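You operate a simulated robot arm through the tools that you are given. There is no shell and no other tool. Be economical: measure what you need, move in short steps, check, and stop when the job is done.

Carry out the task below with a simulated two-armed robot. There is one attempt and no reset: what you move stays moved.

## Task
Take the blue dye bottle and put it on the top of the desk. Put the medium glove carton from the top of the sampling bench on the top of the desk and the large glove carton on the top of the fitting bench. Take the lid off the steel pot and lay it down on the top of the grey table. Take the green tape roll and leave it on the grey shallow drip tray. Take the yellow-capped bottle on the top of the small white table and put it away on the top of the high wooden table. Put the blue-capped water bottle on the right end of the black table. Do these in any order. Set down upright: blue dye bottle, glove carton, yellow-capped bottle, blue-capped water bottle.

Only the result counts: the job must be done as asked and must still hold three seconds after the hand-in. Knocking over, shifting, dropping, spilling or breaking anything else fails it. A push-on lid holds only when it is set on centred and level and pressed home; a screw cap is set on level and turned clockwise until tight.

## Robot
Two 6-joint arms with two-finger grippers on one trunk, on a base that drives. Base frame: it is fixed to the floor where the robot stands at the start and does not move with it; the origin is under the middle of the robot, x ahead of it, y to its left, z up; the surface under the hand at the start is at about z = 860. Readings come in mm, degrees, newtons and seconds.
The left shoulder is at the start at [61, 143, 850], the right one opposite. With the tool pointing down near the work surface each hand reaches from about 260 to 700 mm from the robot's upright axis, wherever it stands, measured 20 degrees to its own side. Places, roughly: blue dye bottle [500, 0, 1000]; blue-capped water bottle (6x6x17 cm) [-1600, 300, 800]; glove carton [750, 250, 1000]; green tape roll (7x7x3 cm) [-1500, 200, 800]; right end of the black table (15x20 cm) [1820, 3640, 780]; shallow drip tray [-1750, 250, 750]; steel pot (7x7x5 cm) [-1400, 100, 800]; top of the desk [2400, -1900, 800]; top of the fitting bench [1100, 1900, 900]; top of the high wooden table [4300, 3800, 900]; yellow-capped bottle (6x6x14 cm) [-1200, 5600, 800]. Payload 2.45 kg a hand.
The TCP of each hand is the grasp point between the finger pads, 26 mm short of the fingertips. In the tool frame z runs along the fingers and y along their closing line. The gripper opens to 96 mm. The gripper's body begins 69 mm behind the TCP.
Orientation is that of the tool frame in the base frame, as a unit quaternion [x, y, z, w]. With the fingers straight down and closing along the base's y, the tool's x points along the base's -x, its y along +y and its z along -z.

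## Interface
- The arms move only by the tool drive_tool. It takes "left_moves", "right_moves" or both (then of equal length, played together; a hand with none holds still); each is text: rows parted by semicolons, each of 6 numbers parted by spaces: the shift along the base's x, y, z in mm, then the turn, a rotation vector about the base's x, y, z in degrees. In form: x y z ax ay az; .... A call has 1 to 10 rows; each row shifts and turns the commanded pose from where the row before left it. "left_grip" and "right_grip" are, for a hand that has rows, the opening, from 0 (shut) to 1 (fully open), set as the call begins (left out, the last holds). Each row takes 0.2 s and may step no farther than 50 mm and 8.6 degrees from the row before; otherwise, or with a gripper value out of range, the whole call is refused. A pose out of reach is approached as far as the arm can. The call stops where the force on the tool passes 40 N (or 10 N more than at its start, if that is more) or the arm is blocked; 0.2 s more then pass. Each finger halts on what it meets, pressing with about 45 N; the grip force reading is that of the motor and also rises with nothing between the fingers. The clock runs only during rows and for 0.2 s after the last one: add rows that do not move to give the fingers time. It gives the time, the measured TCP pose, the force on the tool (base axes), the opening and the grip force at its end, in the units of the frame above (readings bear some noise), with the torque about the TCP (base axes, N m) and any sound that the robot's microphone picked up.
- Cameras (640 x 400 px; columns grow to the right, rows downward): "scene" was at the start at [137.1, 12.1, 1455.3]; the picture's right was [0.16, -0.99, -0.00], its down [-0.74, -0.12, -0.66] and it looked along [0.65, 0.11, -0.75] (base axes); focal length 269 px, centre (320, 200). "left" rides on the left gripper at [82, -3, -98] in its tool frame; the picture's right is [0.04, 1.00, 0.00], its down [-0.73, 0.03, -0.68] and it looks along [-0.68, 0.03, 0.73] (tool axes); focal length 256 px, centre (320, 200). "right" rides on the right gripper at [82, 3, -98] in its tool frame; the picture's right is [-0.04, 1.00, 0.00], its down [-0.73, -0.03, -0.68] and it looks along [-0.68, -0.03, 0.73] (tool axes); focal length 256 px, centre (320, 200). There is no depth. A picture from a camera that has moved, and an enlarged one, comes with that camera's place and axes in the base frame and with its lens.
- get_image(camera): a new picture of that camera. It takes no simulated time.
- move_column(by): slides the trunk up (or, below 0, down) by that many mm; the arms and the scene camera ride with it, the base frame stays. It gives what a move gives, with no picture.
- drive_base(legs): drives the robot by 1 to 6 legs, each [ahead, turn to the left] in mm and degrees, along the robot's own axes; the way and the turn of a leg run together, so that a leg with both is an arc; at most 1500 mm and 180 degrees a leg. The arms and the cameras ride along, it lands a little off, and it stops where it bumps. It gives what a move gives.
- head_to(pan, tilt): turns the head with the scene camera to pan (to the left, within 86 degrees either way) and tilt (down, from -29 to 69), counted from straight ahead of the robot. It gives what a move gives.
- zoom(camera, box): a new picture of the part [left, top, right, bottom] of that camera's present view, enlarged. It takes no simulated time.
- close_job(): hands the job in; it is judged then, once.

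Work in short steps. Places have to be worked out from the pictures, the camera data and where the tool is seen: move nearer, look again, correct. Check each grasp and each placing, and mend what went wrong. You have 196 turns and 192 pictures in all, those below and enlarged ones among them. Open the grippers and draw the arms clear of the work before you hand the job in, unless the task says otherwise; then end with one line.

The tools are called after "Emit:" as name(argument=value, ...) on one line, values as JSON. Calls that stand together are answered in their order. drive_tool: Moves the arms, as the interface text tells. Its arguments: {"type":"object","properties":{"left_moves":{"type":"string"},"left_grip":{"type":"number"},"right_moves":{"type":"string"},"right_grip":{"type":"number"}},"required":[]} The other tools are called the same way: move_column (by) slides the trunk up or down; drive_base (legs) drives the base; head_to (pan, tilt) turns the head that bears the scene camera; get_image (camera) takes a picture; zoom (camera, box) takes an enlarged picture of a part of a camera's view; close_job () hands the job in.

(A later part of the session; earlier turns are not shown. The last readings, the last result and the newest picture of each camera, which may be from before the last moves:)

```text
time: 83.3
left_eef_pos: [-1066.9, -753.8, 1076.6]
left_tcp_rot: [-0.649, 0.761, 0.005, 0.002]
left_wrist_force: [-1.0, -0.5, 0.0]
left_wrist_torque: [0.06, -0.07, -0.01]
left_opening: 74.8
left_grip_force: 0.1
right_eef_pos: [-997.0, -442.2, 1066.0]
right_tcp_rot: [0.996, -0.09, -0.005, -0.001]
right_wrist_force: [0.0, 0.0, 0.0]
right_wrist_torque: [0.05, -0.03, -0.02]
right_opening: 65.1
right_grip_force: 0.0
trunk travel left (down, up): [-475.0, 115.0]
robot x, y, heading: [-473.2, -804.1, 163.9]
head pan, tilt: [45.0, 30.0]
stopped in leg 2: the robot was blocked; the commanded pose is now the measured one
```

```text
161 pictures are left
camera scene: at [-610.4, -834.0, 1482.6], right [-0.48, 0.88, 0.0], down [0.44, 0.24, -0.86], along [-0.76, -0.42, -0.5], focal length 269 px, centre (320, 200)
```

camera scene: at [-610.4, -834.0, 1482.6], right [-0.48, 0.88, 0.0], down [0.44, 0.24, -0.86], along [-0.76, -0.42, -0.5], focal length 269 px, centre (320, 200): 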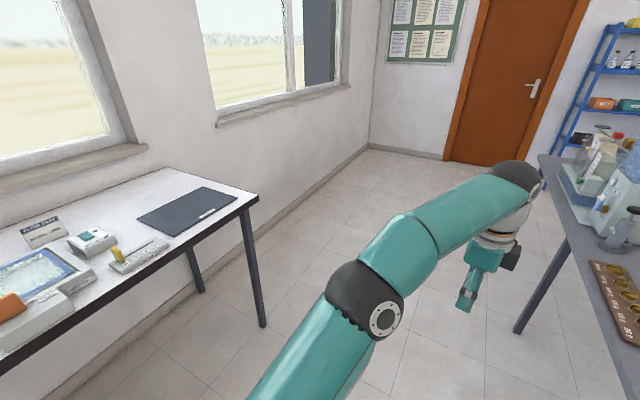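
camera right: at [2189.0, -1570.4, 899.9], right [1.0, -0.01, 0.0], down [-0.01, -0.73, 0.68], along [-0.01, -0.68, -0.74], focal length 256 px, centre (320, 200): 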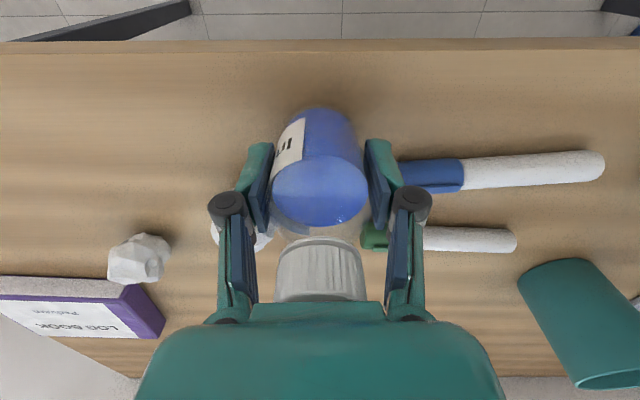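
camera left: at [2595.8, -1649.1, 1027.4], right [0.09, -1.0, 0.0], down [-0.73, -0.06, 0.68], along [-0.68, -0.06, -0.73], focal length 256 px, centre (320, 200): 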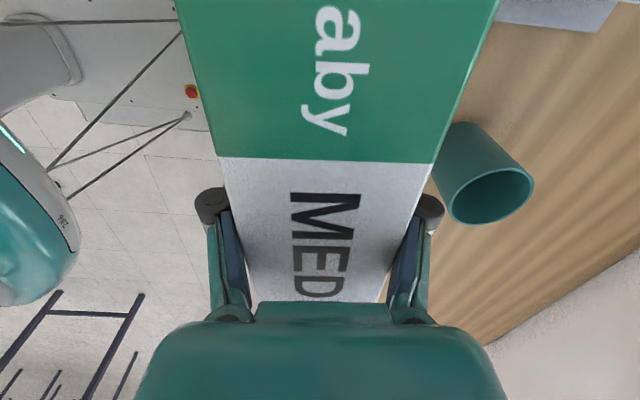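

The drive ahead at heading 84° was blocked at once, so something low must stand near the robot. I look down around the base.

Emit:
head_to(pan=0, tilt=69)

Emit:
get_image(camera="scene")

Emit:
head_to(pan=-80, tilt=60)

Emit:
get_image(camera="scene")

Emit:
get_image(camera="right")

```text
time: 84.4
left_eef_pos: [-1064.6, -751.7, 1077.1]
left_tcp_rot: [-0.648, 0.761, 0.004, 0.001]
left_wrist_force: [0.0, 0.4, -0.5]
left_wrist_torque: [0.03, 0.01, 0.01]
left_opening: 74.8
left_grip_force: 0.0
right_eef_pos: [-994.2, -439.7, 1065.8]
right_tcp_rot: [0.996, -0.09, -0.005, 0.0]
right_wrist_force: [-0.5, 0.4, 0.0]
right_wrist_torque: [0.0, 0.01, 0.0]
right_opening: 65.4
right_grip_force: 0.2
trunk travel left (down, up): [-475.0, 115.0]
robot x, y, heading: [-470.9, -802.7, 163.7]
head pan, tilt: [0.0, 68.8]
```

```text
160 pictures are left
camera scene: at [-582.4, -772.4, 1431.6], right [0.28, 0.96, 0.0], down [0.9, -0.26, -0.36], along [-0.35, 0.1, -0.93], focal length 269 px, centre (320, 200)
```

scene: 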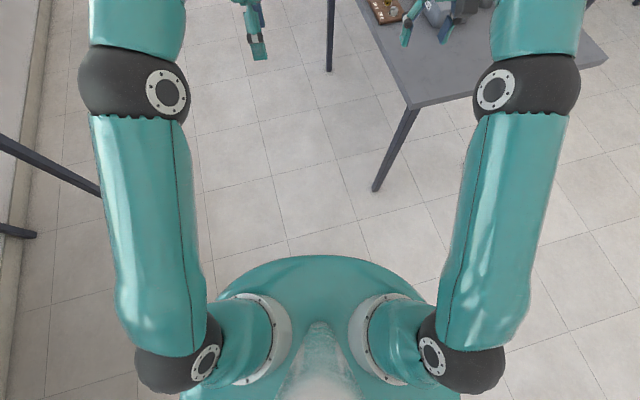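

```text
time: 85.9
left_eef_pos: [-1064.3, -752.0, 1078.0]
left_tcp_rot: [-0.65, 0.76, 0.003, 0.001]
left_wrist_force: [-0.6, 0.2, -0.5]
left_wrist_torque: [0.03, -0.01, 0.0]
left_opening: 74.9
left_grip_force: 0.1
right_eef_pos: [-994.6, -438.5, 1065.1]
right_tcp_rot: [0.996, -0.09, -0.005, 0.0]
right_wrist_force: [0.4, -0.2, 0.0]
right_wrist_torque: [-0.04, 0.0, -0.01]
right_opening: 65.2
right_grip_force: 0.1
trunk travel left (down, up): [-475.0, 115.0]
robot x, y, heading: [-470.1, -804.2, 163.9]
head pan, tilt: [-80.0, 60.0]
```

```text
159 pictures are left
camera scene: at [-521.5, -721.6, 1441.0], right [0.99, -0.11, 0.0], down [-0.09, -0.86, -0.5], along [0.05, 0.5, -0.87], focal length 269 px, centre (320, 200)
```

scene: 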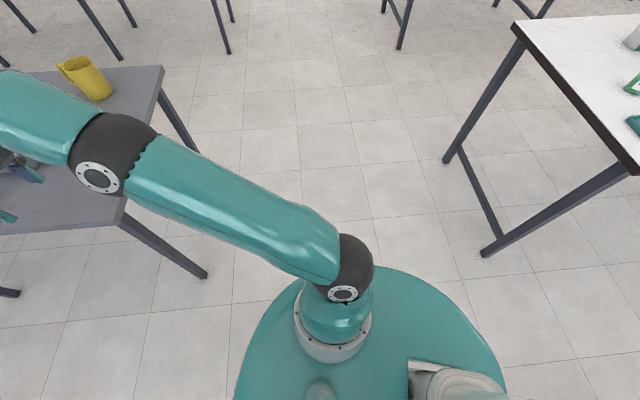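

```text
158 pictures are left
camera right: at [-913.6, -456.7, 1162.5], right [-0.22, -0.98, 0.0], down [-0.71, 0.16, 0.69], along [-0.67, 0.15, -0.73], focal length 256 px, centre (320, 200)
```

right: 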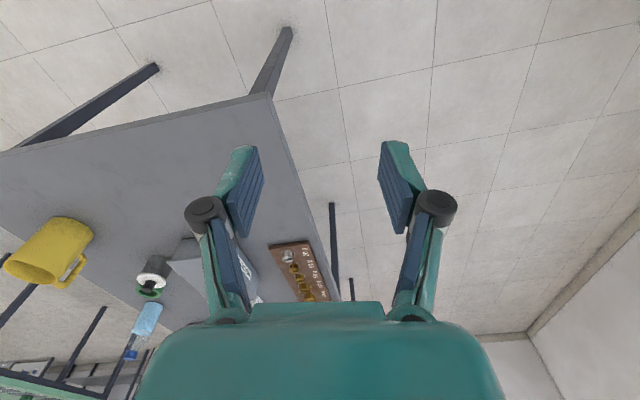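

Nothing low in front or to the right. I check the left side and then turn a little to see the rear.

Emit:
head_to(pan=86, tilt=60)

Emit:
get_image(camera="scene")

Emit:
head_to(pan=-86, tilt=45)

Emit:
drive_base(legs=[[0, -40]])

Emit:
get_image(camera="scene")

```text
time: 88.5
left_eef_pos: [-1063.7, -752.8, 1077.6]
left_tcp_rot: [-0.65, 0.76, 0.004, 0.001]
left_wrist_force: [0.1, -0.2, -0.1]
left_wrist_torque: [0.01, 0.01, 0.01]
left_opening: 75.1
left_grip_force: 0.0
right_eef_pos: [-993.9, -440.3, 1066.0]
right_tcp_rot: [0.996, -0.089, -0.006, 0.001]
right_wrist_force: [0.2, 0.0, 0.2]
right_wrist_torque: [-0.02, 0.0, 0.01]
right_opening: 65.2
right_grip_force: 0.1
trunk travel left (down, up): [-475.0, 115.0]
robot x, y, heading: [-469.0, -804.5, 163.7]
head pan, tilt: [85.9, 60.0]
```

```text
157 pictures are left
camera scene: at [-551.8, -850.4, 1441.0], right [-0.94, 0.35, 0.0], down [0.3, 0.81, -0.5], along [-0.17, -0.47, -0.87], focal length 269 px, centre (320, 200)
```

scene: 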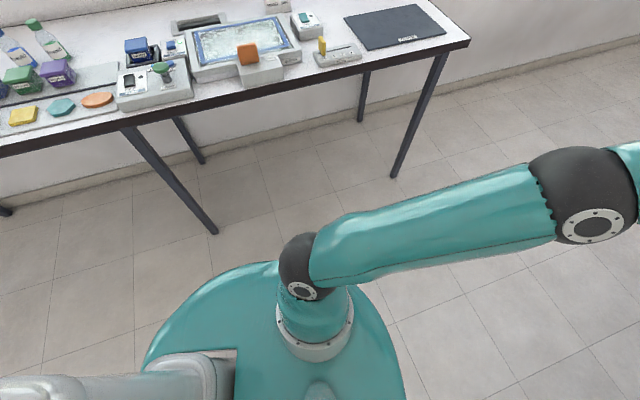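

```text
time: 91.0
left_eef_pos: [-1064.0, -751.4, 1077.5]
left_tcp_rot: [-0.649, 0.761, 0.004, 0.0]
left_wrist_force: [0.2, -1.0, 0.4]
left_wrist_torque: [0.0, 0.0, 0.0]
left_opening: 74.9
left_grip_force: 0.1
right_eef_pos: [-995.4, -439.7, 1065.2]
right_tcp_rot: [0.996, -0.09, -0.005, 0.0]
right_wrist_force: [0.9, 0.0, -0.2]
right_wrist_torque: [0.03, -0.02, 0.04]
right_opening: 65.2
right_grip_force: 0.1
trunk travel left (down, up): [-475.0, 115.0]
robot x, y, heading: [-468.9, -805.5, 163.8]
head pan, tilt: [-85.9, 45.0]
```

```text
time: 93.5
left_eef_pos: [-897.0, -386.2, 1077.7]
left_tcp_rot: [-0.356, 0.935, 0.004, 0.003]
left_wrist_force: [0.3, -0.8, 0.5]
left_wrist_torque: [0.0, -0.01, -0.01]
left_opening: 74.6
left_grip_force: 0.0
right_eef_pos: [-644.1, -187.3, 1063.7]
right_tcp_rot: [0.908, -0.42, -0.005, 0.0]
right_wrist_force: [0.1, -0.2, -0.2]
right_wrist_torque: [-0.02, -0.05, 0.03]
right_opening: 65.4
right_grip_force: 0.1
trunk travel left (down, up): [-475.0, 115.0]
robot x, y, heading: [-496.5, -823.4, 124.7]
head pan, tilt: [-85.9, 45.0]
```

```text
156 pictures are left
camera scene: at [-471.1, -721.8, 1460.4], right [0.63, -0.78, 0.0], down [-0.55, -0.44, -0.71], along [0.55, 0.44, -0.71], focal length 269 px, centre (320, 200)
```

scene: 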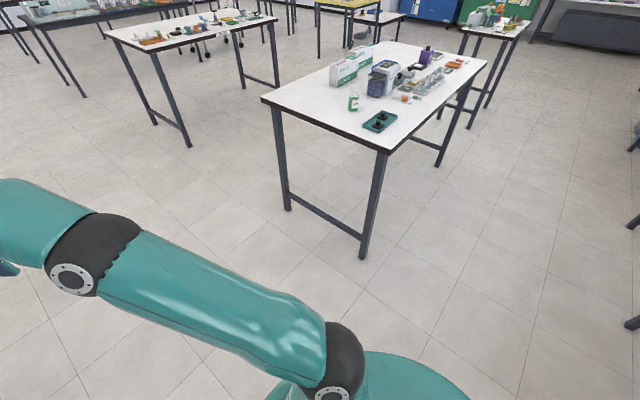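

No obstacle is visible. I turn to heading ~87° and try a short drive ahead.

Emit:
drive_base(legs=[[0, -36]])

Emit:
drive_base(legs=[[300, 0]])

```text
time: 95.6
left_eef_pos: [-600.9, -235.4, 1079.3]
left_tcp_rot: [-0.08, 0.997, 0.003, 0.003]
left_wrist_force: [1.1, 0.5, -0.3]
left_wrist_torque: [-0.05, 0.04, 0.0]
left_opening: 75.0
left_grip_force: 0.1
right_eef_pos: [-281.6, -202.8, 1066.7]
right_tcp_rot: [0.754, -0.657, -0.005, -0.002]
right_wrist_force: [0.4, 0.5, -0.4]
right_wrist_torque: [0.02, 0.01, 0.02]
right_opening: 65.6
right_grip_force: 0.0
trunk travel left (down, up): [-475.0, 115.0]
robot x, y, heading: [-531.6, -816.8, 91.9]
head pan, tilt: [-85.9, 45.0]
stopped in leg 1: the robot was blocked; the commanded pose is now the measured one
```

```text
time: 97.8
left_eef_pos: [-610.8, 84.4, 1079.5]
left_tcp_rot: [-0.08, 0.997, 0.003, 0.003]
left_wrist_force: [0.1, 0.1, -0.1]
left_wrist_torque: [-0.01, -0.01, -0.01]
left_opening: 75.2
left_grip_force: 0.0
right_eef_pos: [-291.7, 114.4, 1066.2]
right_tcp_rot: [0.753, -0.658, -0.005, -0.002]
right_wrist_force: [-0.5, 0.4, 0.2]
right_wrist_torque: [-0.04, 0.01, 0.02]
right_opening: 65.2
right_grip_force: 0.1
trunk travel left (down, up): [-475.0, 115.0]
robot x, y, heading: [-541.3, -499.6, 91.5]
head pan, tilt: [-85.9, 45.0]
```

Driving ahead works. I go on north through the gap.

Emit:
drive_base(legs=[[0, -7], [700, 0], [600, 0]])

Emit:
head_to(pan=60, tilt=35)

Emit:
get_image(camera="scene")

```text
time: 99.4
left_eef_pos: [-528.4, 114.5, 1081.0]
left_tcp_rot: [-0.011, 1.0, 0.004, 0.005]
left_wrist_force: [-0.3, 0.1, 0.1]
left_wrist_torque: [-0.04, 0.0, -0.02]
left_opening: 74.9
left_grip_force: 0.1
right_eef_pos: [-209.8, 101.2, 1065.0]
right_tcp_rot: [0.707, -0.707, -0.006, -0.003]
right_wrist_force: [-0.2, 1.2, -0.8]
right_wrist_torque: [-0.04, 0.04, 0.05]
right_opening: 65.3
right_grip_force: 0.1
trunk travel left (down, up): [-475.0, 115.0]
robot x, y, heading: [-539.9, -471.2, 82.9]
head pan, tilt: [-85.9, 45.0]
stopped in leg 2: the robot was blocked; the commanded pose is now the measured one
```

```text
time: 101.7
left_eef_pos: [-527.5, 112.1, 1082.5]
left_tcp_rot: [-0.013, 1.0, 0.006, 0.005]
left_wrist_force: [-0.3, 0.1, 0.4]
left_wrist_torque: [0.01, -0.02, 0.01]
left_opening: 74.8
left_grip_force: 0.1
right_eef_pos: [-210.0, 99.5, 1067.0]
right_tcp_rot: [0.707, -0.707, -0.006, -0.003]
right_wrist_force: [-0.7, -0.3, -0.4]
right_wrist_torque: [0.0, -0.01, 0.01]
right_opening: 65.2
right_grip_force: 0.1
trunk travel left (down, up): [-475.0, 115.0]
robot x, y, heading: [-545.8, -476.8, 82.7]
head pan, tilt: [60.0, 35.0]
```

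```text
155 pictures are left
camera scene: at [-608.7, -362.0, 1475.3], right [0.61, 0.8, 0.0], down [0.46, -0.35, -0.82], along [-0.65, 0.5, -0.57], focal length 269 px, centre (320, 200)
```

scene: 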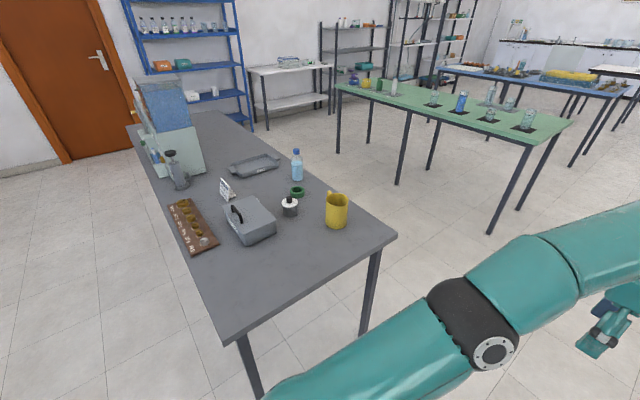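

The combined turn-and-drive stopped again, but single legs work, so I drive with one leg per call.

Emit:
drive_base(legs=[[1250, 0]])

```text
time: 107.9
left_eef_pos: [-382.7, 1304.2, 1083.3]
left_tcp_rot: [-0.014, 1.0, 0.004, 0.005]
left_wrist_force: [0.3, 0.2, -0.6]
left_wrist_torque: [-0.01, -0.01, -0.04]
left_opening: 74.9
left_grip_force: 0.1
right_eef_pos: [-62.8, 1293.8, 1066.1]
right_tcp_rot: [0.709, -0.705, -0.005, -0.003]
right_wrist_force: [-0.1, -0.4, 0.2]
right_wrist_torque: [-0.01, -0.01, -0.01]
right_opening: 65.3
right_grip_force: 0.2
trunk travel left (down, up): [-475.0, 115.0]
robot x, y, heading: [-396.9, 713.6, 82.9]
head pan, tilt: [60.0, 35.0]
```

Works. Now I turn left toward west.

Emit:
drive_base(legs=[[0, 48]])

Emit:
drive_base(legs=[[0, 48]])

```text
time: 110.3
left_eef_pos: [-763.3, 1171.0, 1082.3]
left_tcp_rot: [-0.357, 0.934, 0.007, 0.004]
left_wrist_force: [-1.0, -0.5, 0.0]
left_wrist_torque: [0.02, -0.01, 0.01]
left_opening: 74.7
left_grip_force: 0.0
right_eef_pos: [-514.5, 1370.2, 1069.4]
right_tcp_rot: [0.908, -0.419, -0.009, -0.003]
right_wrist_force: [0.3, 0.3, -0.1]
right_wrist_torque: [-0.05, 0.01, 0.02]
right_opening: 65.4
right_grip_force: 0.1
trunk travel left (down, up): [-475.0, 115.0]
robot x, y, heading: [-365.2, 731.2, 124.7]
head pan, tilt: [60.0, 35.0]
stopped in leg 1: the robot was blocked; the commanded pose is now the measured one
```

```text
time: 113.5
left_eef_pos: [-962.3, 724.7, 1083.5]
left_tcp_rot: [0.707, -0.707, -0.008, -0.001]
left_wrist_force: [0.5, -0.2, 0.5]
left_wrist_torque: [0.07, -0.01, 0.01]
left_opening: 75.0
left_grip_force: 0.1
right_eef_pos: [-943.4, 1043.2, 1070.9]
right_tcp_rot: [1.0, -0.013, -0.009, 0.0]
right_wrist_force: [-0.3, -1.2, -0.4]
right_wrist_torque: [0.11, 0.04, 0.0]
right_opening: 65.4
right_grip_force: 0.0
trunk travel left (down, up): [-475.0, 115.0]
robot x, y, heading: [-364.8, 779.3, 172.4]
head pan, tilt: [60.0, 35.0]
stopped in leg 1: the robot was blocked; the commanded pose is now the measured one
```

I drive west along the north side of the grey table.

Emit:
drive_base(legs=[[1190, 0]])

Emit:
drive_base(legs=[[0, 49]])

Emit:
drive_base(legs=[[0, 49]])

Emit:
head_to(pan=0, tilt=45)

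Emit:
get_image(camera="scene")

```text
time: 119.7
left_eef_pos: [-2138.0, 889.7, 1085.4]
left_tcp_rot: [-0.705, 0.709, 0.008, 0.0]
left_wrist_force: [-0.3, 0.1, -0.7]
left_wrist_torque: [0.0, -0.03, 0.0]
left_opening: 75.0
left_grip_force: 0.2
right_eef_pos: [-2118.1, 1208.0, 1069.9]
right_tcp_rot: [1.0, -0.015, -0.009, 0.001]
right_wrist_force: [0.5, 0.8, 0.2]
right_wrist_torque: [-0.01, -0.04, -0.02]
right_opening: 65.4
right_grip_force: 0.0
trunk travel left (down, up): [-475.0, 115.0]
robot x, y, heading: [-1536.1, 934.0, 172.7]
head pan, tilt: [60.0, 35.0]
```

```text
time: 122.5
left_eef_pos: [-1896.7, 455.0, 1084.2]
left_tcp_rot: [0.936, -0.353, -0.008, 0.003]
left_wrist_force: [0.0, 0.0, -1.3]
left_wrist_torque: [-0.01, -0.01, 0.01]
left_opening: 74.9
left_grip_force: 0.0
right_eef_pos: [-2123.3, 678.7, 1070.2]
right_tcp_rot: [0.917, 0.4, -0.009, 0.004]
right_wrist_force: [-0.2, -0.5, 0.7]
right_wrist_torque: [0.02, -0.04, -0.02]
right_opening: 65.4
right_grip_force: 0.1
trunk travel left (down, up): [-475.0, 115.0]
robot x, y, heading: [-1566.9, 968.6, -139.0]
head pan, tilt: [60.0, 35.0]
```

```text
time: 124.6
left_eef_pos: [-1581.4, 356.2, 1086.6]
left_tcp_rot: [0.996, -0.086, -0.007, 0.006]
left_wrist_force: [-0.4, 0.3, -0.2]
left_wrist_torque: [-0.03, 0.02, -0.01]
left_opening: 74.8
left_grip_force: 0.1
right_eef_pos: [-1891.5, 428.6, 1070.1]
right_tcp_rot: [0.774, 0.634, -0.005, 0.006]
right_wrist_force: [-0.7, -0.9, -0.8]
right_wrist_torque: [-0.02, -0.01, -0.03]
right_opening: 65.5
right_grip_force: 0.1
trunk travel left (down, up): [-475.0, 115.0]
robot x, y, heading: [-1596.2, 977.3, -107.0]
head pan, tilt: [60.0, 35.0]
stopped in leg 1: the robot was blocked; the commanded pose is now the measured one
```

```text
time: 125.9
left_eef_pos: [-1581.0, 357.5, 1087.8]
left_tcp_rot: [0.996, -0.086, -0.006, 0.006]
left_wrist_force: [0.4, 0.8, -0.6]
left_wrist_torque: [0.04, 0.03, 0.0]
left_opening: 74.8
left_grip_force: 0.1
right_eef_pos: [-1893.4, 429.9, 1070.5]
right_tcp_rot: [0.773, 0.634, -0.005, 0.006]
right_wrist_force: [0.0, 0.1, 0.1]
right_wrist_torque: [0.0, 0.02, 0.02]
right_opening: 65.3
right_grip_force: 0.1
trunk travel left (down, up): [-475.0, 115.0]
robot x, y, heading: [-1598.6, 975.2, -106.7]
head pan, tilt: [0.0, 45.0]
```

```text
154 pictures are left
camera scene: at [-1637.4, 839.9, 1460.4], right [-0.96, 0.29, 0.0], down [0.21, 0.68, -0.71], along [-0.21, -0.68, -0.71], focal length 269 px, centre (320, 200)
```

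scene: 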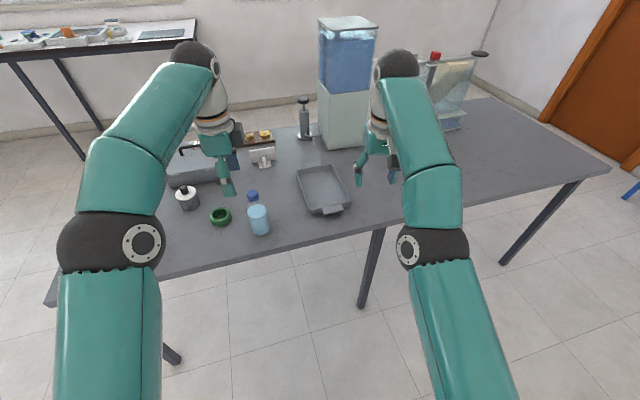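

Good place. I finish the turn, then advance.

Emit:
drive_base(legs=[[0, 17]])

Emit:
drive_base(legs=[[190, 0]])

Emit:
get_image(camera="scene")

Emit:
get_image(camera="left")

```text
time: 127.4
left_eef_pos: [-1417.6, 380.8, 1087.8]
left_tcp_rot: [0.999, 0.05, -0.006, 0.006]
left_wrist_force: [-0.3, -0.6, -0.1]
left_wrist_torque: [0.08, 0.02, 0.01]
left_opening: 75.1
left_grip_force: 0.1
right_eef_pos: [-1736.6, 370.0, 1071.6]
right_tcp_rot: [0.682, 0.731, -0.007, 0.009]
right_wrist_force: [-0.4, 0.6, -0.7]
right_wrist_torque: [0.01, -0.02, -0.04]
right_opening: 65.4
right_grip_force: 0.1
trunk travel left (down, up): [-475.0, 115.0]
robot x, y, heading: [-1612.4, 974.8, -91.3]
head pan, tilt: [0.0, 45.0]
stopped in leg 1: the robot was blocked; the commanded pose is now the measured one
```

```text
time: 128.9
left_eef_pos: [-1420.8, 195.4, 1087.2]
left_tcp_rot: [0.999, 0.051, -0.005, 0.006]
left_wrist_force: [-0.3, -1.3, -0.4]
left_wrist_torque: [0.04, -0.03, -0.02]
left_opening: 74.8
left_grip_force: 0.1
right_eef_pos: [-1739.5, 181.6, 1071.8]
right_tcp_rot: [0.681, 0.732, -0.005, 0.009]
right_wrist_force: [0.1, -1.1, 0.2]
right_wrist_torque: [0.02, -0.01, -0.01]
right_opening: 65.5
right_grip_force: 0.0
trunk travel left (down, up): [-475.0, 115.0]
robot x, y, heading: [-1612.7, 789.5, -90.8]
head pan, tilt: [0.0, 45.0]
```

```text
153 pictures are left
camera scene: at [-1616.8, 644.3, 1460.2], right [-1.0, 0.02, 0.0], down [0.01, 0.71, -0.71], along [-0.01, -0.71, -0.71], focal length 269 px, centre (320, 200)
```

scene: 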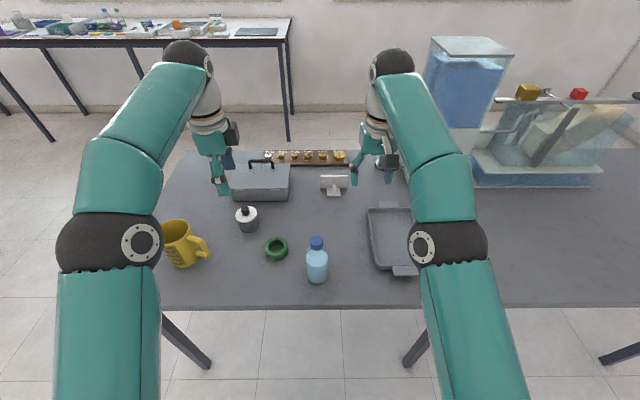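

```text
152 pictures are left
camera left: at [-1338.0, 205.9, 1183.0], right [0.14, -0.99, 0.01], down [-0.72, -0.1, 0.69], along [-0.68, -0.1, -0.73], focal length 256 px, centre (320, 200)
```

left: 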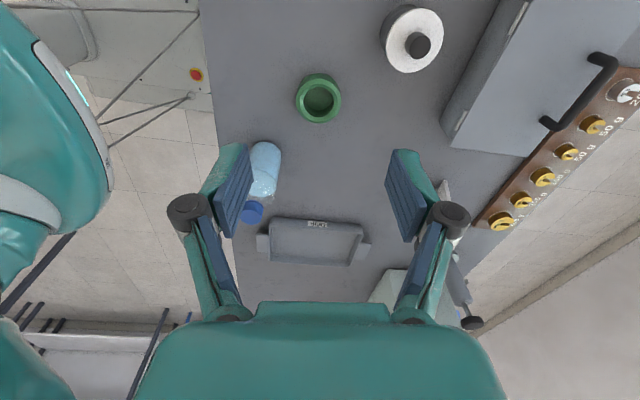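

Knob top triangulates to ≈(-1394,80,845). I move 60 mm nearer for reach and zoom on the pot and tape.

Emit:
drive_base(legs=[[55, 0]])

Emit:
zoom(camera="left", box=[200, 0, 520, 200])

Emit:
zoom(camera="scene", box=[150, 160, 470, 360])

```text
time: 129.9
left_eef_pos: [-1418.7, 139.5, 1086.1]
left_tcp_rot: [0.999, 0.052, -0.007, 0.005]
left_wrist_force: [0.3, -1.1, -0.3]
left_wrist_torque: [0.04, 0.01, 0.0]
left_opening: 74.6
left_grip_force: 0.0
right_eef_pos: [-1738.0, 126.3, 1070.7]
right_tcp_rot: [0.679, 0.734, -0.005, 0.008]
right_wrist_force: [0.7, -1.3, 0.0]
right_wrist_torque: [0.07, 0.01, -0.02]
right_opening: 65.4
right_grip_force: 0.1
trunk travel left (down, up): [-475.0, 115.0]
robot x, y, heading: [-1615.1, 739.1, -90.9]
head pan, tilt: [0.0, 45.0]
```

```text
2.00 times, centred on (360, 100) of left
camera zoom: at [-1337.0, 151.7, 1182.4], right [0.15, -0.99, 0.01], down [-0.72, -0.1, 0.69], along [-0.68, -0.11, -0.73], focal length 512 px, centre (240, 400)
```

zoom: 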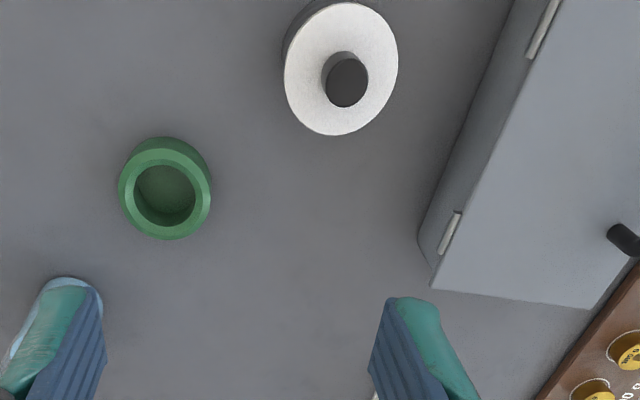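

```text
2.00 times, centred on (310, 260) of scene
camera zoom: at [-1617.2, 588.9, 1460.0], right [-1.0, 0.01, 0.0], down [0.01, 0.71, -0.7], along [-0.01, -0.7, -0.71], focal length 538 px, centre (340, 80)
```

zoom: 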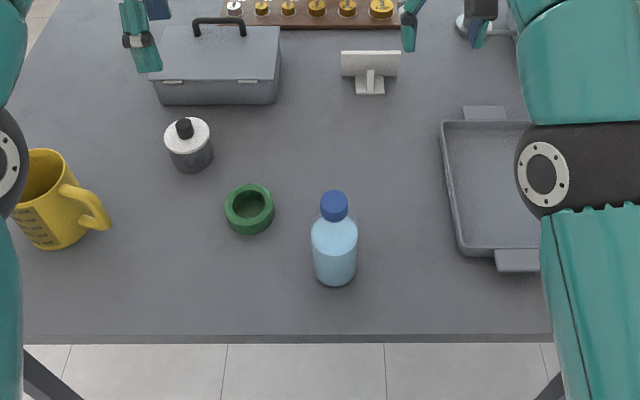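

Knob: ≈(-1394,80), 24 mm wide, top z≈850; lid disc z≈822. Tape ≈(-1494,183). I bring the left hand above the knob with a narrower opening and the right hand aside above the tray, levelling both.

Emit:
drive_tool(left_moves="5 -12 -30 0.3 -0.4 0; 5 -12 -30 0.3 -0.4 0; 5 -12 -30 0 0 0; 5 -12 -30 0 0 0; 5 -11 -30 0 0 0; 0 0 -20 0 0 0", right_moves="-30 8 0 0.5 0.15 0; -30 8 0 0.5 0.15 0; -30 8 0 0 0 0; -30 8 0 0 0 0; -20 8 0 0 0 0; 0 0 0 0 0 0", left_grip=0.65)

Emit:
get_image(camera="left")

Emit:
get_image(camera="scene")

```text
time: 131.3
left_eef_pos: [-1393.9, 81.8, 917.0]
left_tcp_rot: [0.999, 0.054, 0.002, 0.001]
left_wrist_force: [0.5, 0.6, 0.0]
left_wrist_torque: [-0.01, 0.04, 0.04]
left_opening: 62.6
left_grip_force: 0.0
right_eef_pos: [-1877.1, 169.9, 1074.4]
right_tcp_rot: [0.68, 0.733, -0.001, 0.002]
right_wrist_force: [-0.1, 0.4, 0.7]
right_wrist_torque: [-0.01, 0.0, -0.01]
right_opening: 65.3
right_grip_force: 0.0
trunk travel left (down, up): [-475.0, 115.0]
robot x, y, heading: [-1617.1, 735.7, -90.8]
head pan, tilt: [0.0, 45.0]
```

```text
149 pictures are left
camera left: at [-1313.9, 93.0, 1015.0], right [0.15, -0.99, 0.0], down [-0.73, -0.11, 0.68], along [-0.67, -0.1, -0.74], focal length 256 px, centre (320, 200)
```

left: 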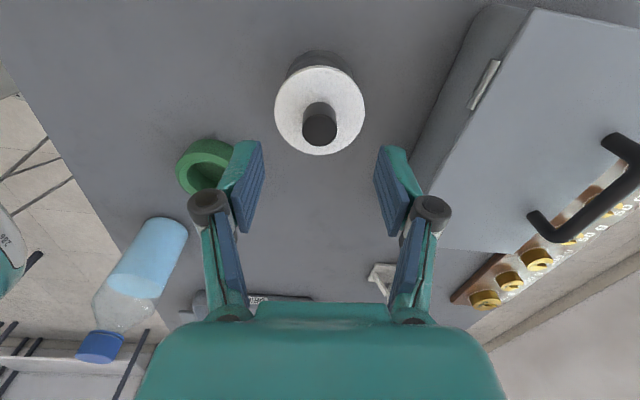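

```text
148 pictures are left
camera scene: at [-1617.1, 591.9, 1460.4], right [-1.0, 0.01, 0.0], down [0.01, 0.71, -0.71], along [-0.01, -0.71, -0.71], focal length 269 px, centre (320, 200)
```

scene: 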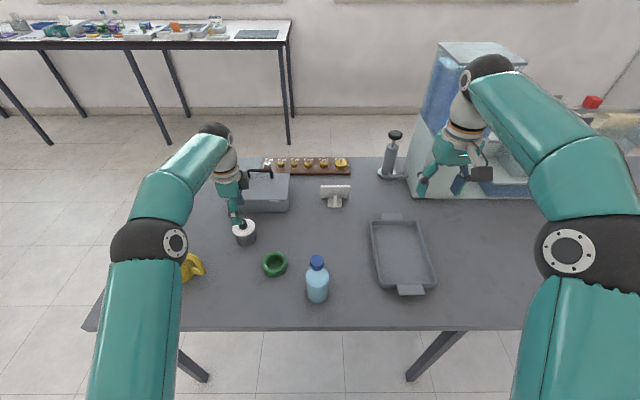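

Aligned (knob at ≈(-1397,80)). I lower so that the fingertips come just above the lid disc, then close.

Emit:
drive_tool(left_moves="-2 -1 -25 0 0 0; 0 0 -25 0 0 0; 0 0 -13 0 0 0; 0 0 0 0 0 0")

Emit:
get_image(camera="left")

```text
time: 132.3
left_eef_pos: [-1395.3, 82.5, 856.5]
left_tcp_rot: [0.999, 0.053, 0.002, 0.003]
left_wrist_force: [0.0, -2.9, 8.6]
left_wrist_torque: [-0.33, -0.02, -0.02]
left_opening: 67.9
left_grip_force: 3.7
right_eef_pos: [-1876.7, 169.9, 1075.8]
right_tcp_rot: [0.679, 0.734, -0.003, 0.002]
right_wrist_force: [0.2, 0.6, 0.6]
right_wrist_torque: [0.0, -0.01, 0.02]
right_opening: 65.4
right_grip_force: 0.1
trunk travel left (down, up): [-475.0, 115.0]
robot x, y, heading: [-1615.3, 736.5, -90.6]
head pan, tilt: [0.0, 45.0]
```

```text
147 pictures are left
camera left: at [-1315.5, 94.6, 953.8], right [0.15, -0.99, 0.01], down [-0.73, -0.1, 0.68], along [-0.67, -0.1, -0.74], focal length 256 px, centre (320, 200)
```

left: 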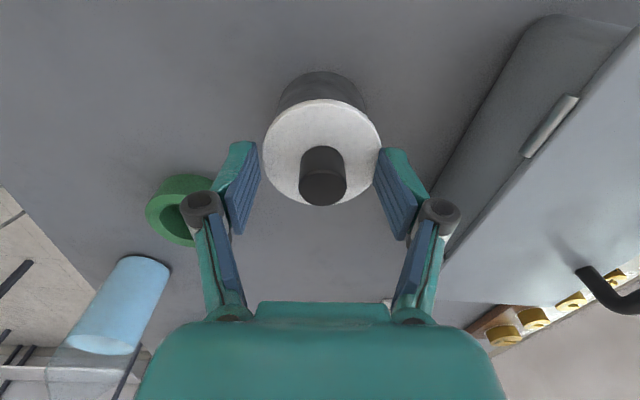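

Fingertips touch the lid disc (disc ≈830). I raise 7 mm and close on the knob.

Emit:
drive_tool(left_moves="0 0 8 0 0 0; 0 0 0 0 0 0")

Emit:
drive_tool(left_moves="0 0 0 0 0 0; 0 0 0 0 0 0; 0 0 0 0 0 0; 0 0 0 0 0 0", left_grip=0)

Emit:
get_image(camera="left")

```text
time: 132.9
left_eef_pos: [-1394.7, 83.5, 864.4]
left_tcp_rot: [0.999, 0.052, 0.003, 0.0]
left_wrist_force: [0.1, -0.1, -0.7]
left_wrist_torque: [-0.04, 0.0, 0.0]
left_opening: 62.2
left_grip_force: 0.1
right_eef_pos: [-1877.1, 169.4, 1073.9]
right_tcp_rot: [0.68, 0.734, -0.002, 0.002]
right_wrist_force: [0.1, 0.0, -1.0]
right_wrist_torque: [0.01, 0.0, -0.02]
right_opening: 65.4
right_grip_force: 0.1
trunk travel left (down, up): [-475.0, 115.0]
robot x, y, heading: [-1613.0, 738.6, -90.6]
head pan, tilt: [0.0, 45.0]
```

```text
time: 133.9
left_eef_pos: [-1395.0, 83.6, 862.9]
left_tcp_rot: [0.999, 0.052, 0.002, 0.001]
left_wrist_force: [-1.5, -2.5, 2.0]
left_wrist_torque: [-0.03, 0.01, 0.02]
left_opening: 21.6
left_grip_force: 45.4
right_eef_pos: [-1876.6, 169.9, 1074.5]
right_tcp_rot: [0.679, 0.734, -0.002, 0.001]
right_wrist_force: [-0.2, -0.4, 0.5]
right_wrist_torque: [-0.03, -0.04, -0.03]
right_opening: 65.4
right_grip_force: 0.1
trunk travel left (down, up): [-475.0, 115.0]
robot x, y, heading: [-1612.8, 734.7, -90.8]
head pan, tilt: [0.0, 45.0]
```

```text
146 pictures are left
camera left: at [-1314.8, 94.2, 961.6], right [0.15, -0.99, 0.0], down [-0.73, -0.1, 0.68], along [-0.67, -0.1, -0.74], focal length 256 px, centre (320, 200)
```

left: 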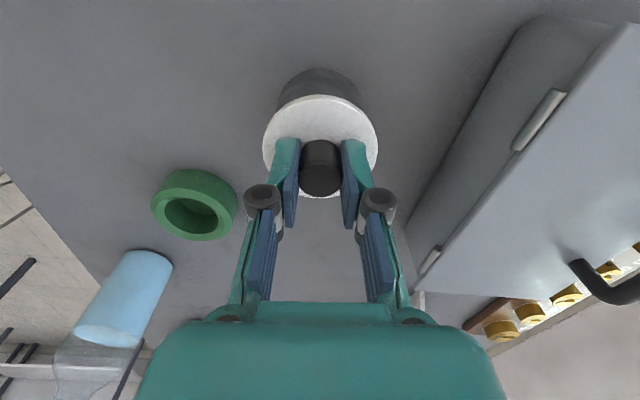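

Knob gripped (21.6 mm). I lift slowly and check whether the pot stays.

Emit:
drive_tool(left_moves="0 0 3 0 0 0; 0 0 5 0 0 0; 0 0 12 0 0 0; 0 0 20 0 0 0; 0 0 30 0 0 0; 0 0 30 0 0 0")

Emit:
get_image(camera="left")

Emit:
get_image(camera="scene")

```text
time: 135.3
left_eef_pos: [-1395.6, 83.7, 961.7]
left_tcp_rot: [0.999, 0.052, 0.002, 0.001]
left_wrist_force: [0.6, -0.6, 0.1]
left_wrist_torque: [-0.01, 0.01, 0.02]
left_opening: 21.4
left_grip_force: 45.1
right_eef_pos: [-1876.9, 170.2, 1074.3]
right_tcp_rot: [0.679, 0.734, -0.001, 0.001]
right_wrist_force: [-0.2, 0.2, -1.6]
right_wrist_torque: [0.04, -0.02, -0.04]
right_opening: 65.2
right_grip_force: 0.0
trunk travel left (down, up): [-475.0, 115.0]
robot x, y, heading: [-1611.7, 738.6, -90.6]
head pan, tilt: [0.0, 45.0]
heard: snap
```

```text
145 pictures are left
camera left: at [-1316.2, 95.2, 1059.5], right [0.14, -0.99, 0.0], down [-0.73, -0.1, 0.68], along [-0.67, -0.1, -0.74], focal length 256 px, centre (320, 200)
```

left: 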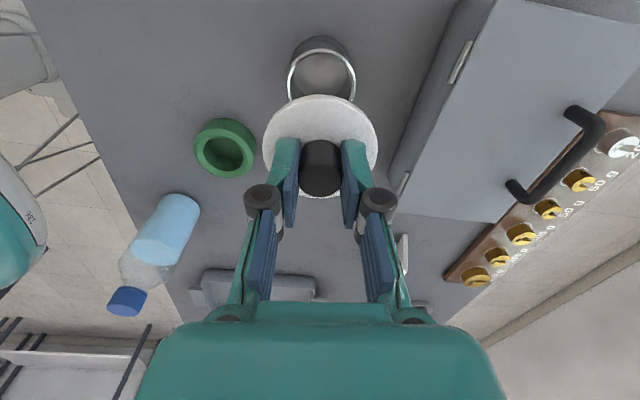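

```text
144 pictures are left
camera scene: at [-1617.5, 592.4, 1460.4], right [-1.0, 0.01, 0.0], down [0.01, 0.71, -0.71], along [-0.01, -0.71, -0.71], focal length 269 px, centre (320, 200)
```

scene: 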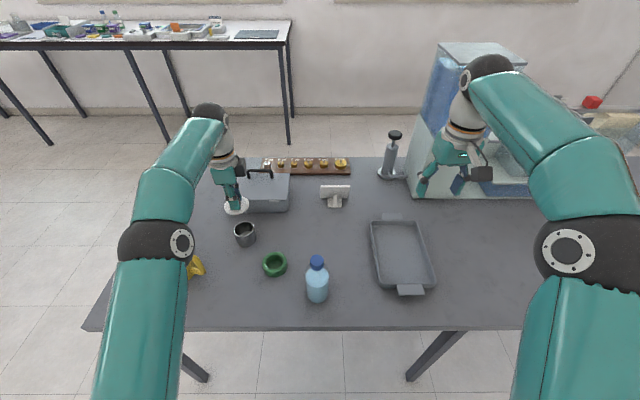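

Lid is off with a snap and the pot stayed. I carry it to the free spot (-1610,95) and lower.

Emit:
drive_tool(left_moves="-40 2 0 0 0 0; -45 2 0 0 0 0; -45 2 0 0 0 0; -45 2 0 0 0 0; -39 3 -10 0 0 0; 0 0 -30 0 0 0; 0 0 -30 0 0 0; 0 0 -30 0 0 0; 0 0 -20 0 0 0; 0 0 -10 0 0 0")

Emit:
drive_tool(left_moves="0 0 -4 0 0 0; 0 0 -4 0 0 0; 0 0 -4 0 0 0; 0 0 0 0 0 0")

Emit:
get_image(camera="left")

Emit:
get_image(camera="scene")

```text
time: 137.5
left_eef_pos: [-1615.7, 84.3, 831.1]
left_tcp_rot: [0.999, 0.053, 0.001, -0.001]
left_wrist_force: [-0.3, -0.2, -0.4]
left_wrist_torque: [-0.01, -0.03, -0.02]
left_opening: 21.4
left_grip_force: 44.9
left hand out of reach, approached as far as the arm can: row 4, 5, 6, 7, 8, 9
right_eef_pos: [-1877.4, 169.7, 1075.2]
right_tcp_rot: [0.68, 0.734, -0.002, 0.001]
right_wrist_force: [0.3, -0.4, -0.1]
right_wrist_torque: [0.0, -0.02, 0.0]
right_opening: 65.3
right_grip_force: 0.0
trunk travel left (down, up): [-475.0, 115.0]
robot x, y, heading: [-1616.5, 736.4, -90.8]
head pan, tilt: [0.0, 45.0]
```

```text
time: 138.5
left_eef_pos: [-1613.6, 83.8, 821.2]
left_tcp_rot: [0.999, 0.053, 0.002, 0.0]
left_wrist_force: [0.0, -0.3, 0.0]
left_wrist_torque: [-0.03, -0.01, -0.01]
left_opening: 21.6
left_grip_force: 44.9
right_eef_pos: [-1877.1, 170.2, 1074.4]
right_tcp_rot: [0.68, 0.733, -0.001, 0.002]
right_wrist_force: [-0.5, -0.4, -1.3]
right_wrist_torque: [0.01, -0.01, -0.02]
right_opening: 65.1
right_grip_force: 0.1
trunk travel left (down, up): [-475.0, 115.0]
robot x, y, heading: [-1611.6, 731.6, -90.9]
head pan, tilt: [0.0, 45.0]
```

```text
143 pictures are left
camera left: at [-1534.0, 95.4, 918.3], right [0.15, -0.99, 0.0], down [-0.73, -0.11, 0.68], along [-0.67, -0.1, -0.74], focal length 256 px, centre (320, 200)
```

left: 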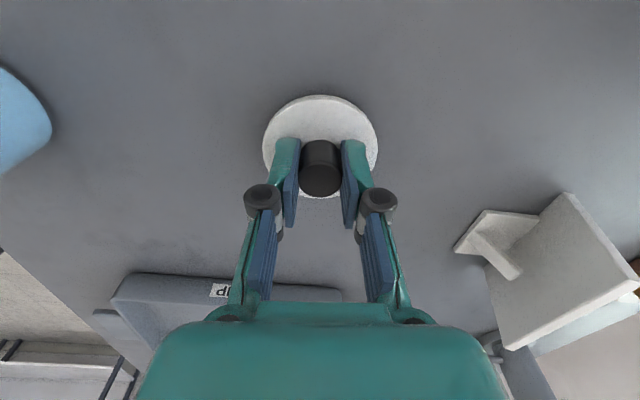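

```text
142 pictures are left
camera scene: at [-1617.3, 592.2, 1460.4], right [-1.0, 0.01, 0.0], down [0.01, 0.71, -0.71], along [-0.01, -0.71, -0.71], focal length 269 px, centre (320, 200)
```

scene: 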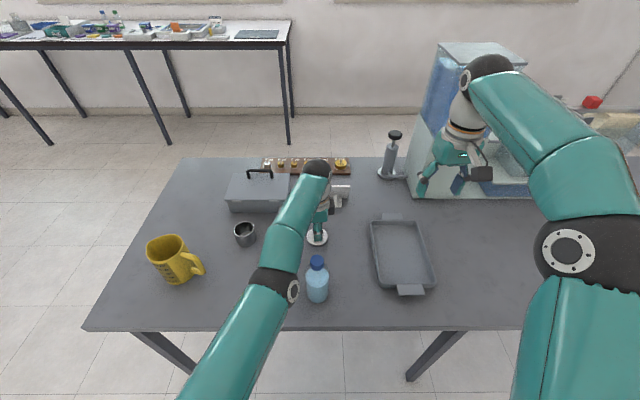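

Not yet touching; I lower further in small steps.

Emit:
drive_tool(left_moves="0 0 -4 0 0 0; 0 0 -4 0 0 0; 0 0 -3 0 0 0; 0 0 -3 0 0 0; 0 0 -3 0 0 0; 0 0 0 0 0 0")

```text
time: 139.7
left_eef_pos: [-1614.7, 81.2, 812.1]
left_tcp_rot: [0.999, 0.054, -0.001, 0.008]
left_wrist_force: [0.6, 5.0, 15.8]
left_wrist_torque: [0.39, -0.28, 0.09]
left_opening: 21.4
left_grip_force: 44.8
left hand out of reach, approached as far as the arm can: row 3
right_eef_pos: [-1876.7, 170.8, 1075.0]
right_tcp_rot: [0.68, 0.734, -0.001, 0.002]
right_wrist_force: [-0.5, -0.1, 0.2]
right_wrist_torque: [0.05, 0.02, 0.02]
right_opening: 65.2
right_grip_force: 0.0
trunk travel left (down, up): [-475.0, 115.0]
robot x, y, heading: [-1613.2, 737.6, -90.3]
head pan, tilt: [0.0, 45.0]
stopped in row 6 (left hand): the force on the tool passed its limit at 41 N (the readings are from after the stop); the commanded pose is now the measured one
```

The lid rests on the table. I release and lift away, back toward the robot's left.

Emit:
drive_tool(left_moves="0 0 1 0 0 0; 0 0 0 0 0 0; 0 0 0 0 0 0", left_grip=0.5)

Emit:
drive_tool(left_moves="0 0 10 0 0 0; 0 0 30 0 0 0; 0 0 40 0 0 0; 0 0 50 0 0 0; 0 0 50 0 0 0; 45 0 20 0 0 0; 45 0 0 0 0 0; 45 0 0 0 0 0; 45 0 0 0 0 0")

Emit:
get_image(camera="scene")

```text
time: 140.5
left_eef_pos: [-1614.1, 82.3, 810.2]
left_tcp_rot: [0.999, 0.053, 0.001, 0.005]
left_wrist_force: [0.3, 0.3, 3.0]
left_wrist_torque: [-0.01, -0.02, 0.0]
left_opening: 48.2
left_grip_force: 0.0
right_eef_pos: [-1877.4, 169.4, 1075.4]
right_tcp_rot: [0.68, 0.734, -0.002, 0.002]
right_wrist_force: [1.1, -0.5, 0.1]
right_wrist_torque: [0.02, 0.01, 0.01]
right_opening: 65.4
right_grip_force: 0.1
trunk travel left (down, up): [-475.0, 115.0]
robot x, y, heading: [-1610.6, 736.7, -90.7]
head pan, tilt: [0.0, 45.0]
```

```text
time: 142.5
left_eef_pos: [-1426.0, 106.7, 992.2]
left_tcp_rot: [0.999, 0.054, 0.0, 0.007]
left_wrist_force: [0.6, -0.1, -0.9]
left_wrist_torque: [-0.02, -0.03, 0.0]
left_opening: 48.3
left_grip_force: 0.0
left hand out of reach, approached as far as the arm can: row 3, 4, 5
right_eef_pos: [-1874.6, 170.3, 1075.7]
right_tcp_rot: [0.68, 0.733, -0.002, 0.002]
right_wrist_force: [0.6, 0.0, -0.3]
right_wrist_torque: [0.0, 0.0, 0.0]
right_opening: 65.3
right_grip_force: 0.1
trunk travel left (down, up): [-475.0, 115.0]
robot x, y, heading: [-1614.5, 736.7, -90.8]
head pan, tilt: [0.0, 45.0]
```

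```text
141 pictures are left
camera scene: at [-1616.5, 592.3, 1460.4], right [-1.0, 0.01, 0.0], down [0.01, 0.71, -0.71], along [-0.01, -0.71, -0.71], focal length 269 px, centre (320, 200)
```

scene: 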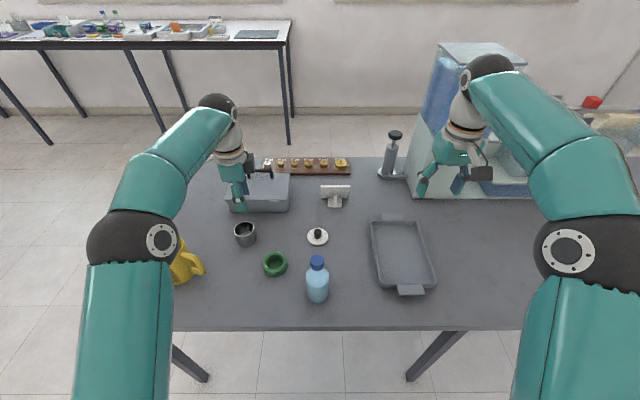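

Lid lies flat. Now I move the left hand aside and bring the right one over the tape roll.

Emit:
drive_tool(left_moves="15 20 10 0 0 0; 15 20 10 0 0 0; 15 20 10 0 0 0; 15 20 10 0 0 0; 15 20 10 0 0 0; 15 10 0 0 0 0; 0 0 0 0 0 0; 0 0 0 0 0 0; 0 0 0 0 0 0; 0 0 0 0 0 0", right_moves="20 1 0 0 0 0; 40 1 0 0 0 0; 45 1 0 0 0 0; 45 2 0 0 0 0; 45 2 0 0 0 0; 45 2 0 0 0 0; 45 2 0 0 0 0; 45 2 0 0 0 0; 45 0 0 0 0 0; 5 0 -40 0 0 0", right_grip=1)

Emit:
drive_tool(right_moves="0 0 -35 0 0 0; 0 0 -35 0 0 0; 0 0 -35 0 0 0; 0 0 -30 0 0 0")

Emit:
get_image(camera="right")

Emit:
get_image(camera="scene")

```text
time: 144.7
left_eef_pos: [-1339.3, 220.4, 1039.8]
left_tcp_rot: [0.999, 0.053, 0.0, 0.006]
left_wrist_force: [0.0, 0.5, -0.5]
left_wrist_torque: [-0.03, 0.04, 0.02]
left_opening: 48.0
left_grip_force: 0.0
right_eef_pos: [-1524.7, 197.6, 1010.5]
right_tcp_rot: [0.693, 0.721, 0.004, -0.006]
right_wrist_force: [-0.5, 0.2, -0.2]
right_wrist_torque: [0.0, -0.04, 0.01]
right_opening: 96.1
right_grip_force: 0.0
right hand out of reach, approached as far as the arm can: row 8, 9
trunk travel left (down, up): [-475.0, 115.0]
robot x, y, heading: [-1610.9, 734.9, -90.5]
head pan, tilt: [0.0, 45.0]
```

```text
time: 145.7
left_eef_pos: [-1340.3, 219.1, 1041.4]
left_tcp_rot: [0.999, 0.053, 0.0, 0.006]
left_wrist_force: [0.0, 0.0, -0.1]
left_wrist_torque: [0.01, 0.02, 0.03]
left_opening: 48.0
left_grip_force: 0.1
right_eef_pos: [-1506.7, 206.6, 888.6]
right_tcp_rot: [0.679, 0.734, -0.001, 0.002]
right_wrist_force: [-1.1, -0.1, -0.3]
right_wrist_torque: [0.04, -0.02, -0.02]
right_opening: 95.8
right_grip_force: 0.1
trunk travel left (down, up): [-475.0, 115.0]
robot x, y, heading: [-1612.6, 736.1, -90.6]
head pan, tilt: [0.0, 45.0]
```

```text
140 pictures are left
camera right: at [-1509.7, 289.9, 986.1], right [1.0, 0.04, 0.0], down [0.03, -0.73, 0.68], along [0.03, -0.68, -0.73], focal length 256 px, centre (320, 200)
```

right: 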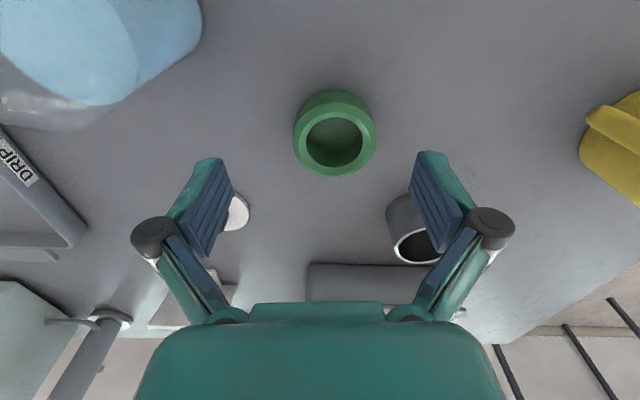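

```text
139 pictures are left
camera scene: at [-1617.4, 592.0, 1460.7], right [-1.0, 0.01, 0.0], down [0.01, 0.71, -0.71], along [-0.01, -0.71, -0.71], focal length 269 px, centre (320, 200)
```

scene: 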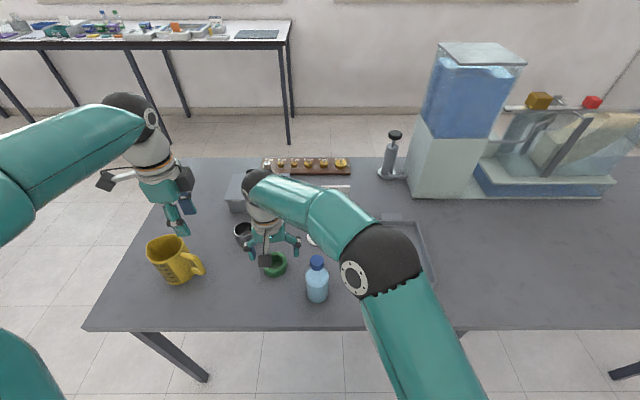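

Tape at ≈(-1494,180). I align and go down around it.

Emit:
drive_tool(right_moves="7 -14 -20 0 0 0; 6 -13 -25 0 0 0; 0 0 -25 0 0 0; 0 0 -15 0 0 0; 0 0 0 0 0 0")

Emit:
get_image(camera="right")

```text
time: 146.9
left_eef_pos: [-1340.1, 220.2, 1043.2]
left_tcp_rot: [0.999, 0.053, 0.0, 0.006]
left_wrist_force: [0.5, -0.3, -0.9]
left_wrist_torque: [-0.03, -0.01, -0.02]
left_opening: 47.6
left_grip_force: 0.0
right_eef_pos: [-1496.5, 175.9, 806.2]
right_tcp_rot: [0.683, 0.731, -0.002, 0.004]
right_wrist_force: [0.4, 0.5, -0.7]
right_wrist_torque: [-0.01, -0.01, 0.02]
right_opening: 96.3
right_grip_force: 0.1
trunk travel left (down, up): [-475.0, 115.0]
robot x, y, heading: [-1612.2, 738.6, -90.5]
head pan, tilt: [0.0, 45.0]
```

```text
138 pictures are left
camera right: at [-1499.7, 259.1, 904.1], right [1.0, 0.03, 0.0], down [0.02, -0.73, 0.69], along [0.02, -0.68, -0.73], focal length 256 px, centre (320, 200)
```

right: 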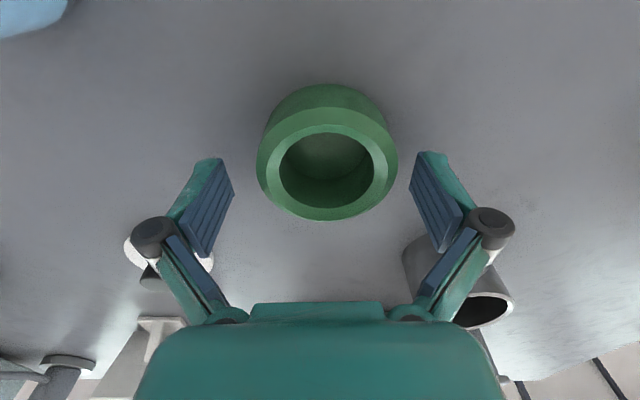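

Centred. I lower 7 mm more and close.

Emit:
drive_tool(right_moves="1 3 -4 0 0 0; 0 0 -4 0 0 0; 0 0 0 0 0 0")

Emit:
drive_tool(right_moves="0 0 0 0 0 0; 0 0 0 0 0 0; 0 0 0 0 0 0", right_grip=0)

Emit:
drive_tool(right_moves="0 0 10 0 0 0; 0 0 30 0 0 0; 0 0 40 0 0 0")

Emit:
get_image(camera="right")

```text
time: 147.7
left_eef_pos: [-1339.5, 221.3, 1041.7]
left_tcp_rot: [0.999, 0.053, 0.0, 0.006]
left_wrist_force: [0.8, 0.4, -0.5]
left_wrist_torque: [0.02, 0.03, -0.02]
left_opening: 48.0
left_grip_force: 0.1
right_eef_pos: [-1495.3, 179.1, 796.5]
right_tcp_rot: [0.683, 0.731, -0.001, 0.004]
right_wrist_force: [0.7, -0.8, 0.6]
right_wrist_torque: [-0.01, 0.0, 0.0]
right_opening: 95.9
right_grip_force: 0.1
trunk travel left (down, up): [-475.0, 115.0]
robot x, y, heading: [-1614.0, 735.1, -90.7]
head pan, tilt: [0.0, 45.0]
```

```text
time: 148.3
left_eef_pos: [-1338.7, 221.4, 1043.3]
left_tcp_rot: [0.999, 0.054, -0.001, 0.006]
left_wrist_force: [0.1, -0.4, -0.6]
left_wrist_torque: [0.02, 0.04, 0.03]
left_opening: 47.9
left_grip_force: 0.1
right_eef_pos: [-1499.8, 176.8, 800.8]
right_tcp_rot: [0.684, 0.729, -0.005, 0.006]
right_wrist_force: [-3.5, 5.0, 11.6]
right_wrist_torque: [0.15, 0.3, -0.07]
right_opening: 65.2
right_grip_force: 45.1
trunk travel left (down, up): [-475.0, 115.0]
robot x, y, heading: [-1614.6, 737.5, -90.9]
head pan, tilt: [0.0, 45.0]
stopped in row 3 (right hand): the force on the tool passed its limit at 48 N (the readings are from after the stop); the commanded pose is now the measured one
```

```text
time: 149.1
left_eef_pos: [-1338.4, 221.0, 1041.9]
left_tcp_rot: [0.999, 0.053, 0.001, 0.006]
left_wrist_force: [0.3, 1.0, 0.1]
left_wrist_torque: [0.01, 0.01, 0.04]
left_opening: 48.0
left_grip_force: 0.0
right_eef_pos: [-1502.9, 177.6, 876.9]
right_tcp_rot: [0.684, 0.729, -0.003, 0.005]
right_wrist_force: [-0.2, -0.1, -0.5]
right_wrist_torque: [-0.03, -0.03, 0.0]
right_opening: 65.1
right_grip_force: 45.1
trunk travel left (down, up): [-475.0, 115.0]
robot x, y, heading: [-1614.9, 734.8, -90.7]
head pan, tilt: [0.0, 45.0]
```

```text
137 pictures are left
camera right: at [-1503.9, 259.9, 973.7], right [1.0, 0.02, 0.0], down [0.02, -0.73, 0.69], along [0.02, -0.69, -0.73], focal length 256 px, centre (320, 200)
```

right: 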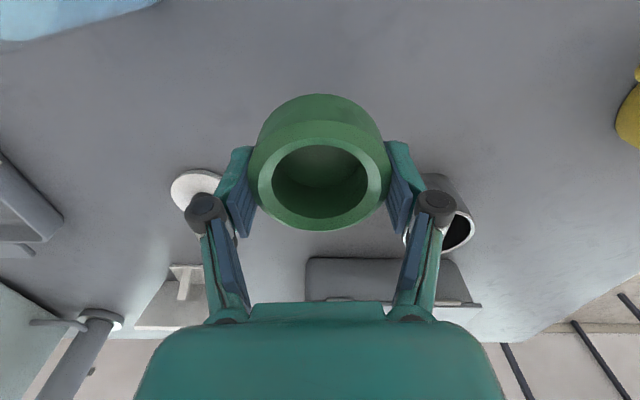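

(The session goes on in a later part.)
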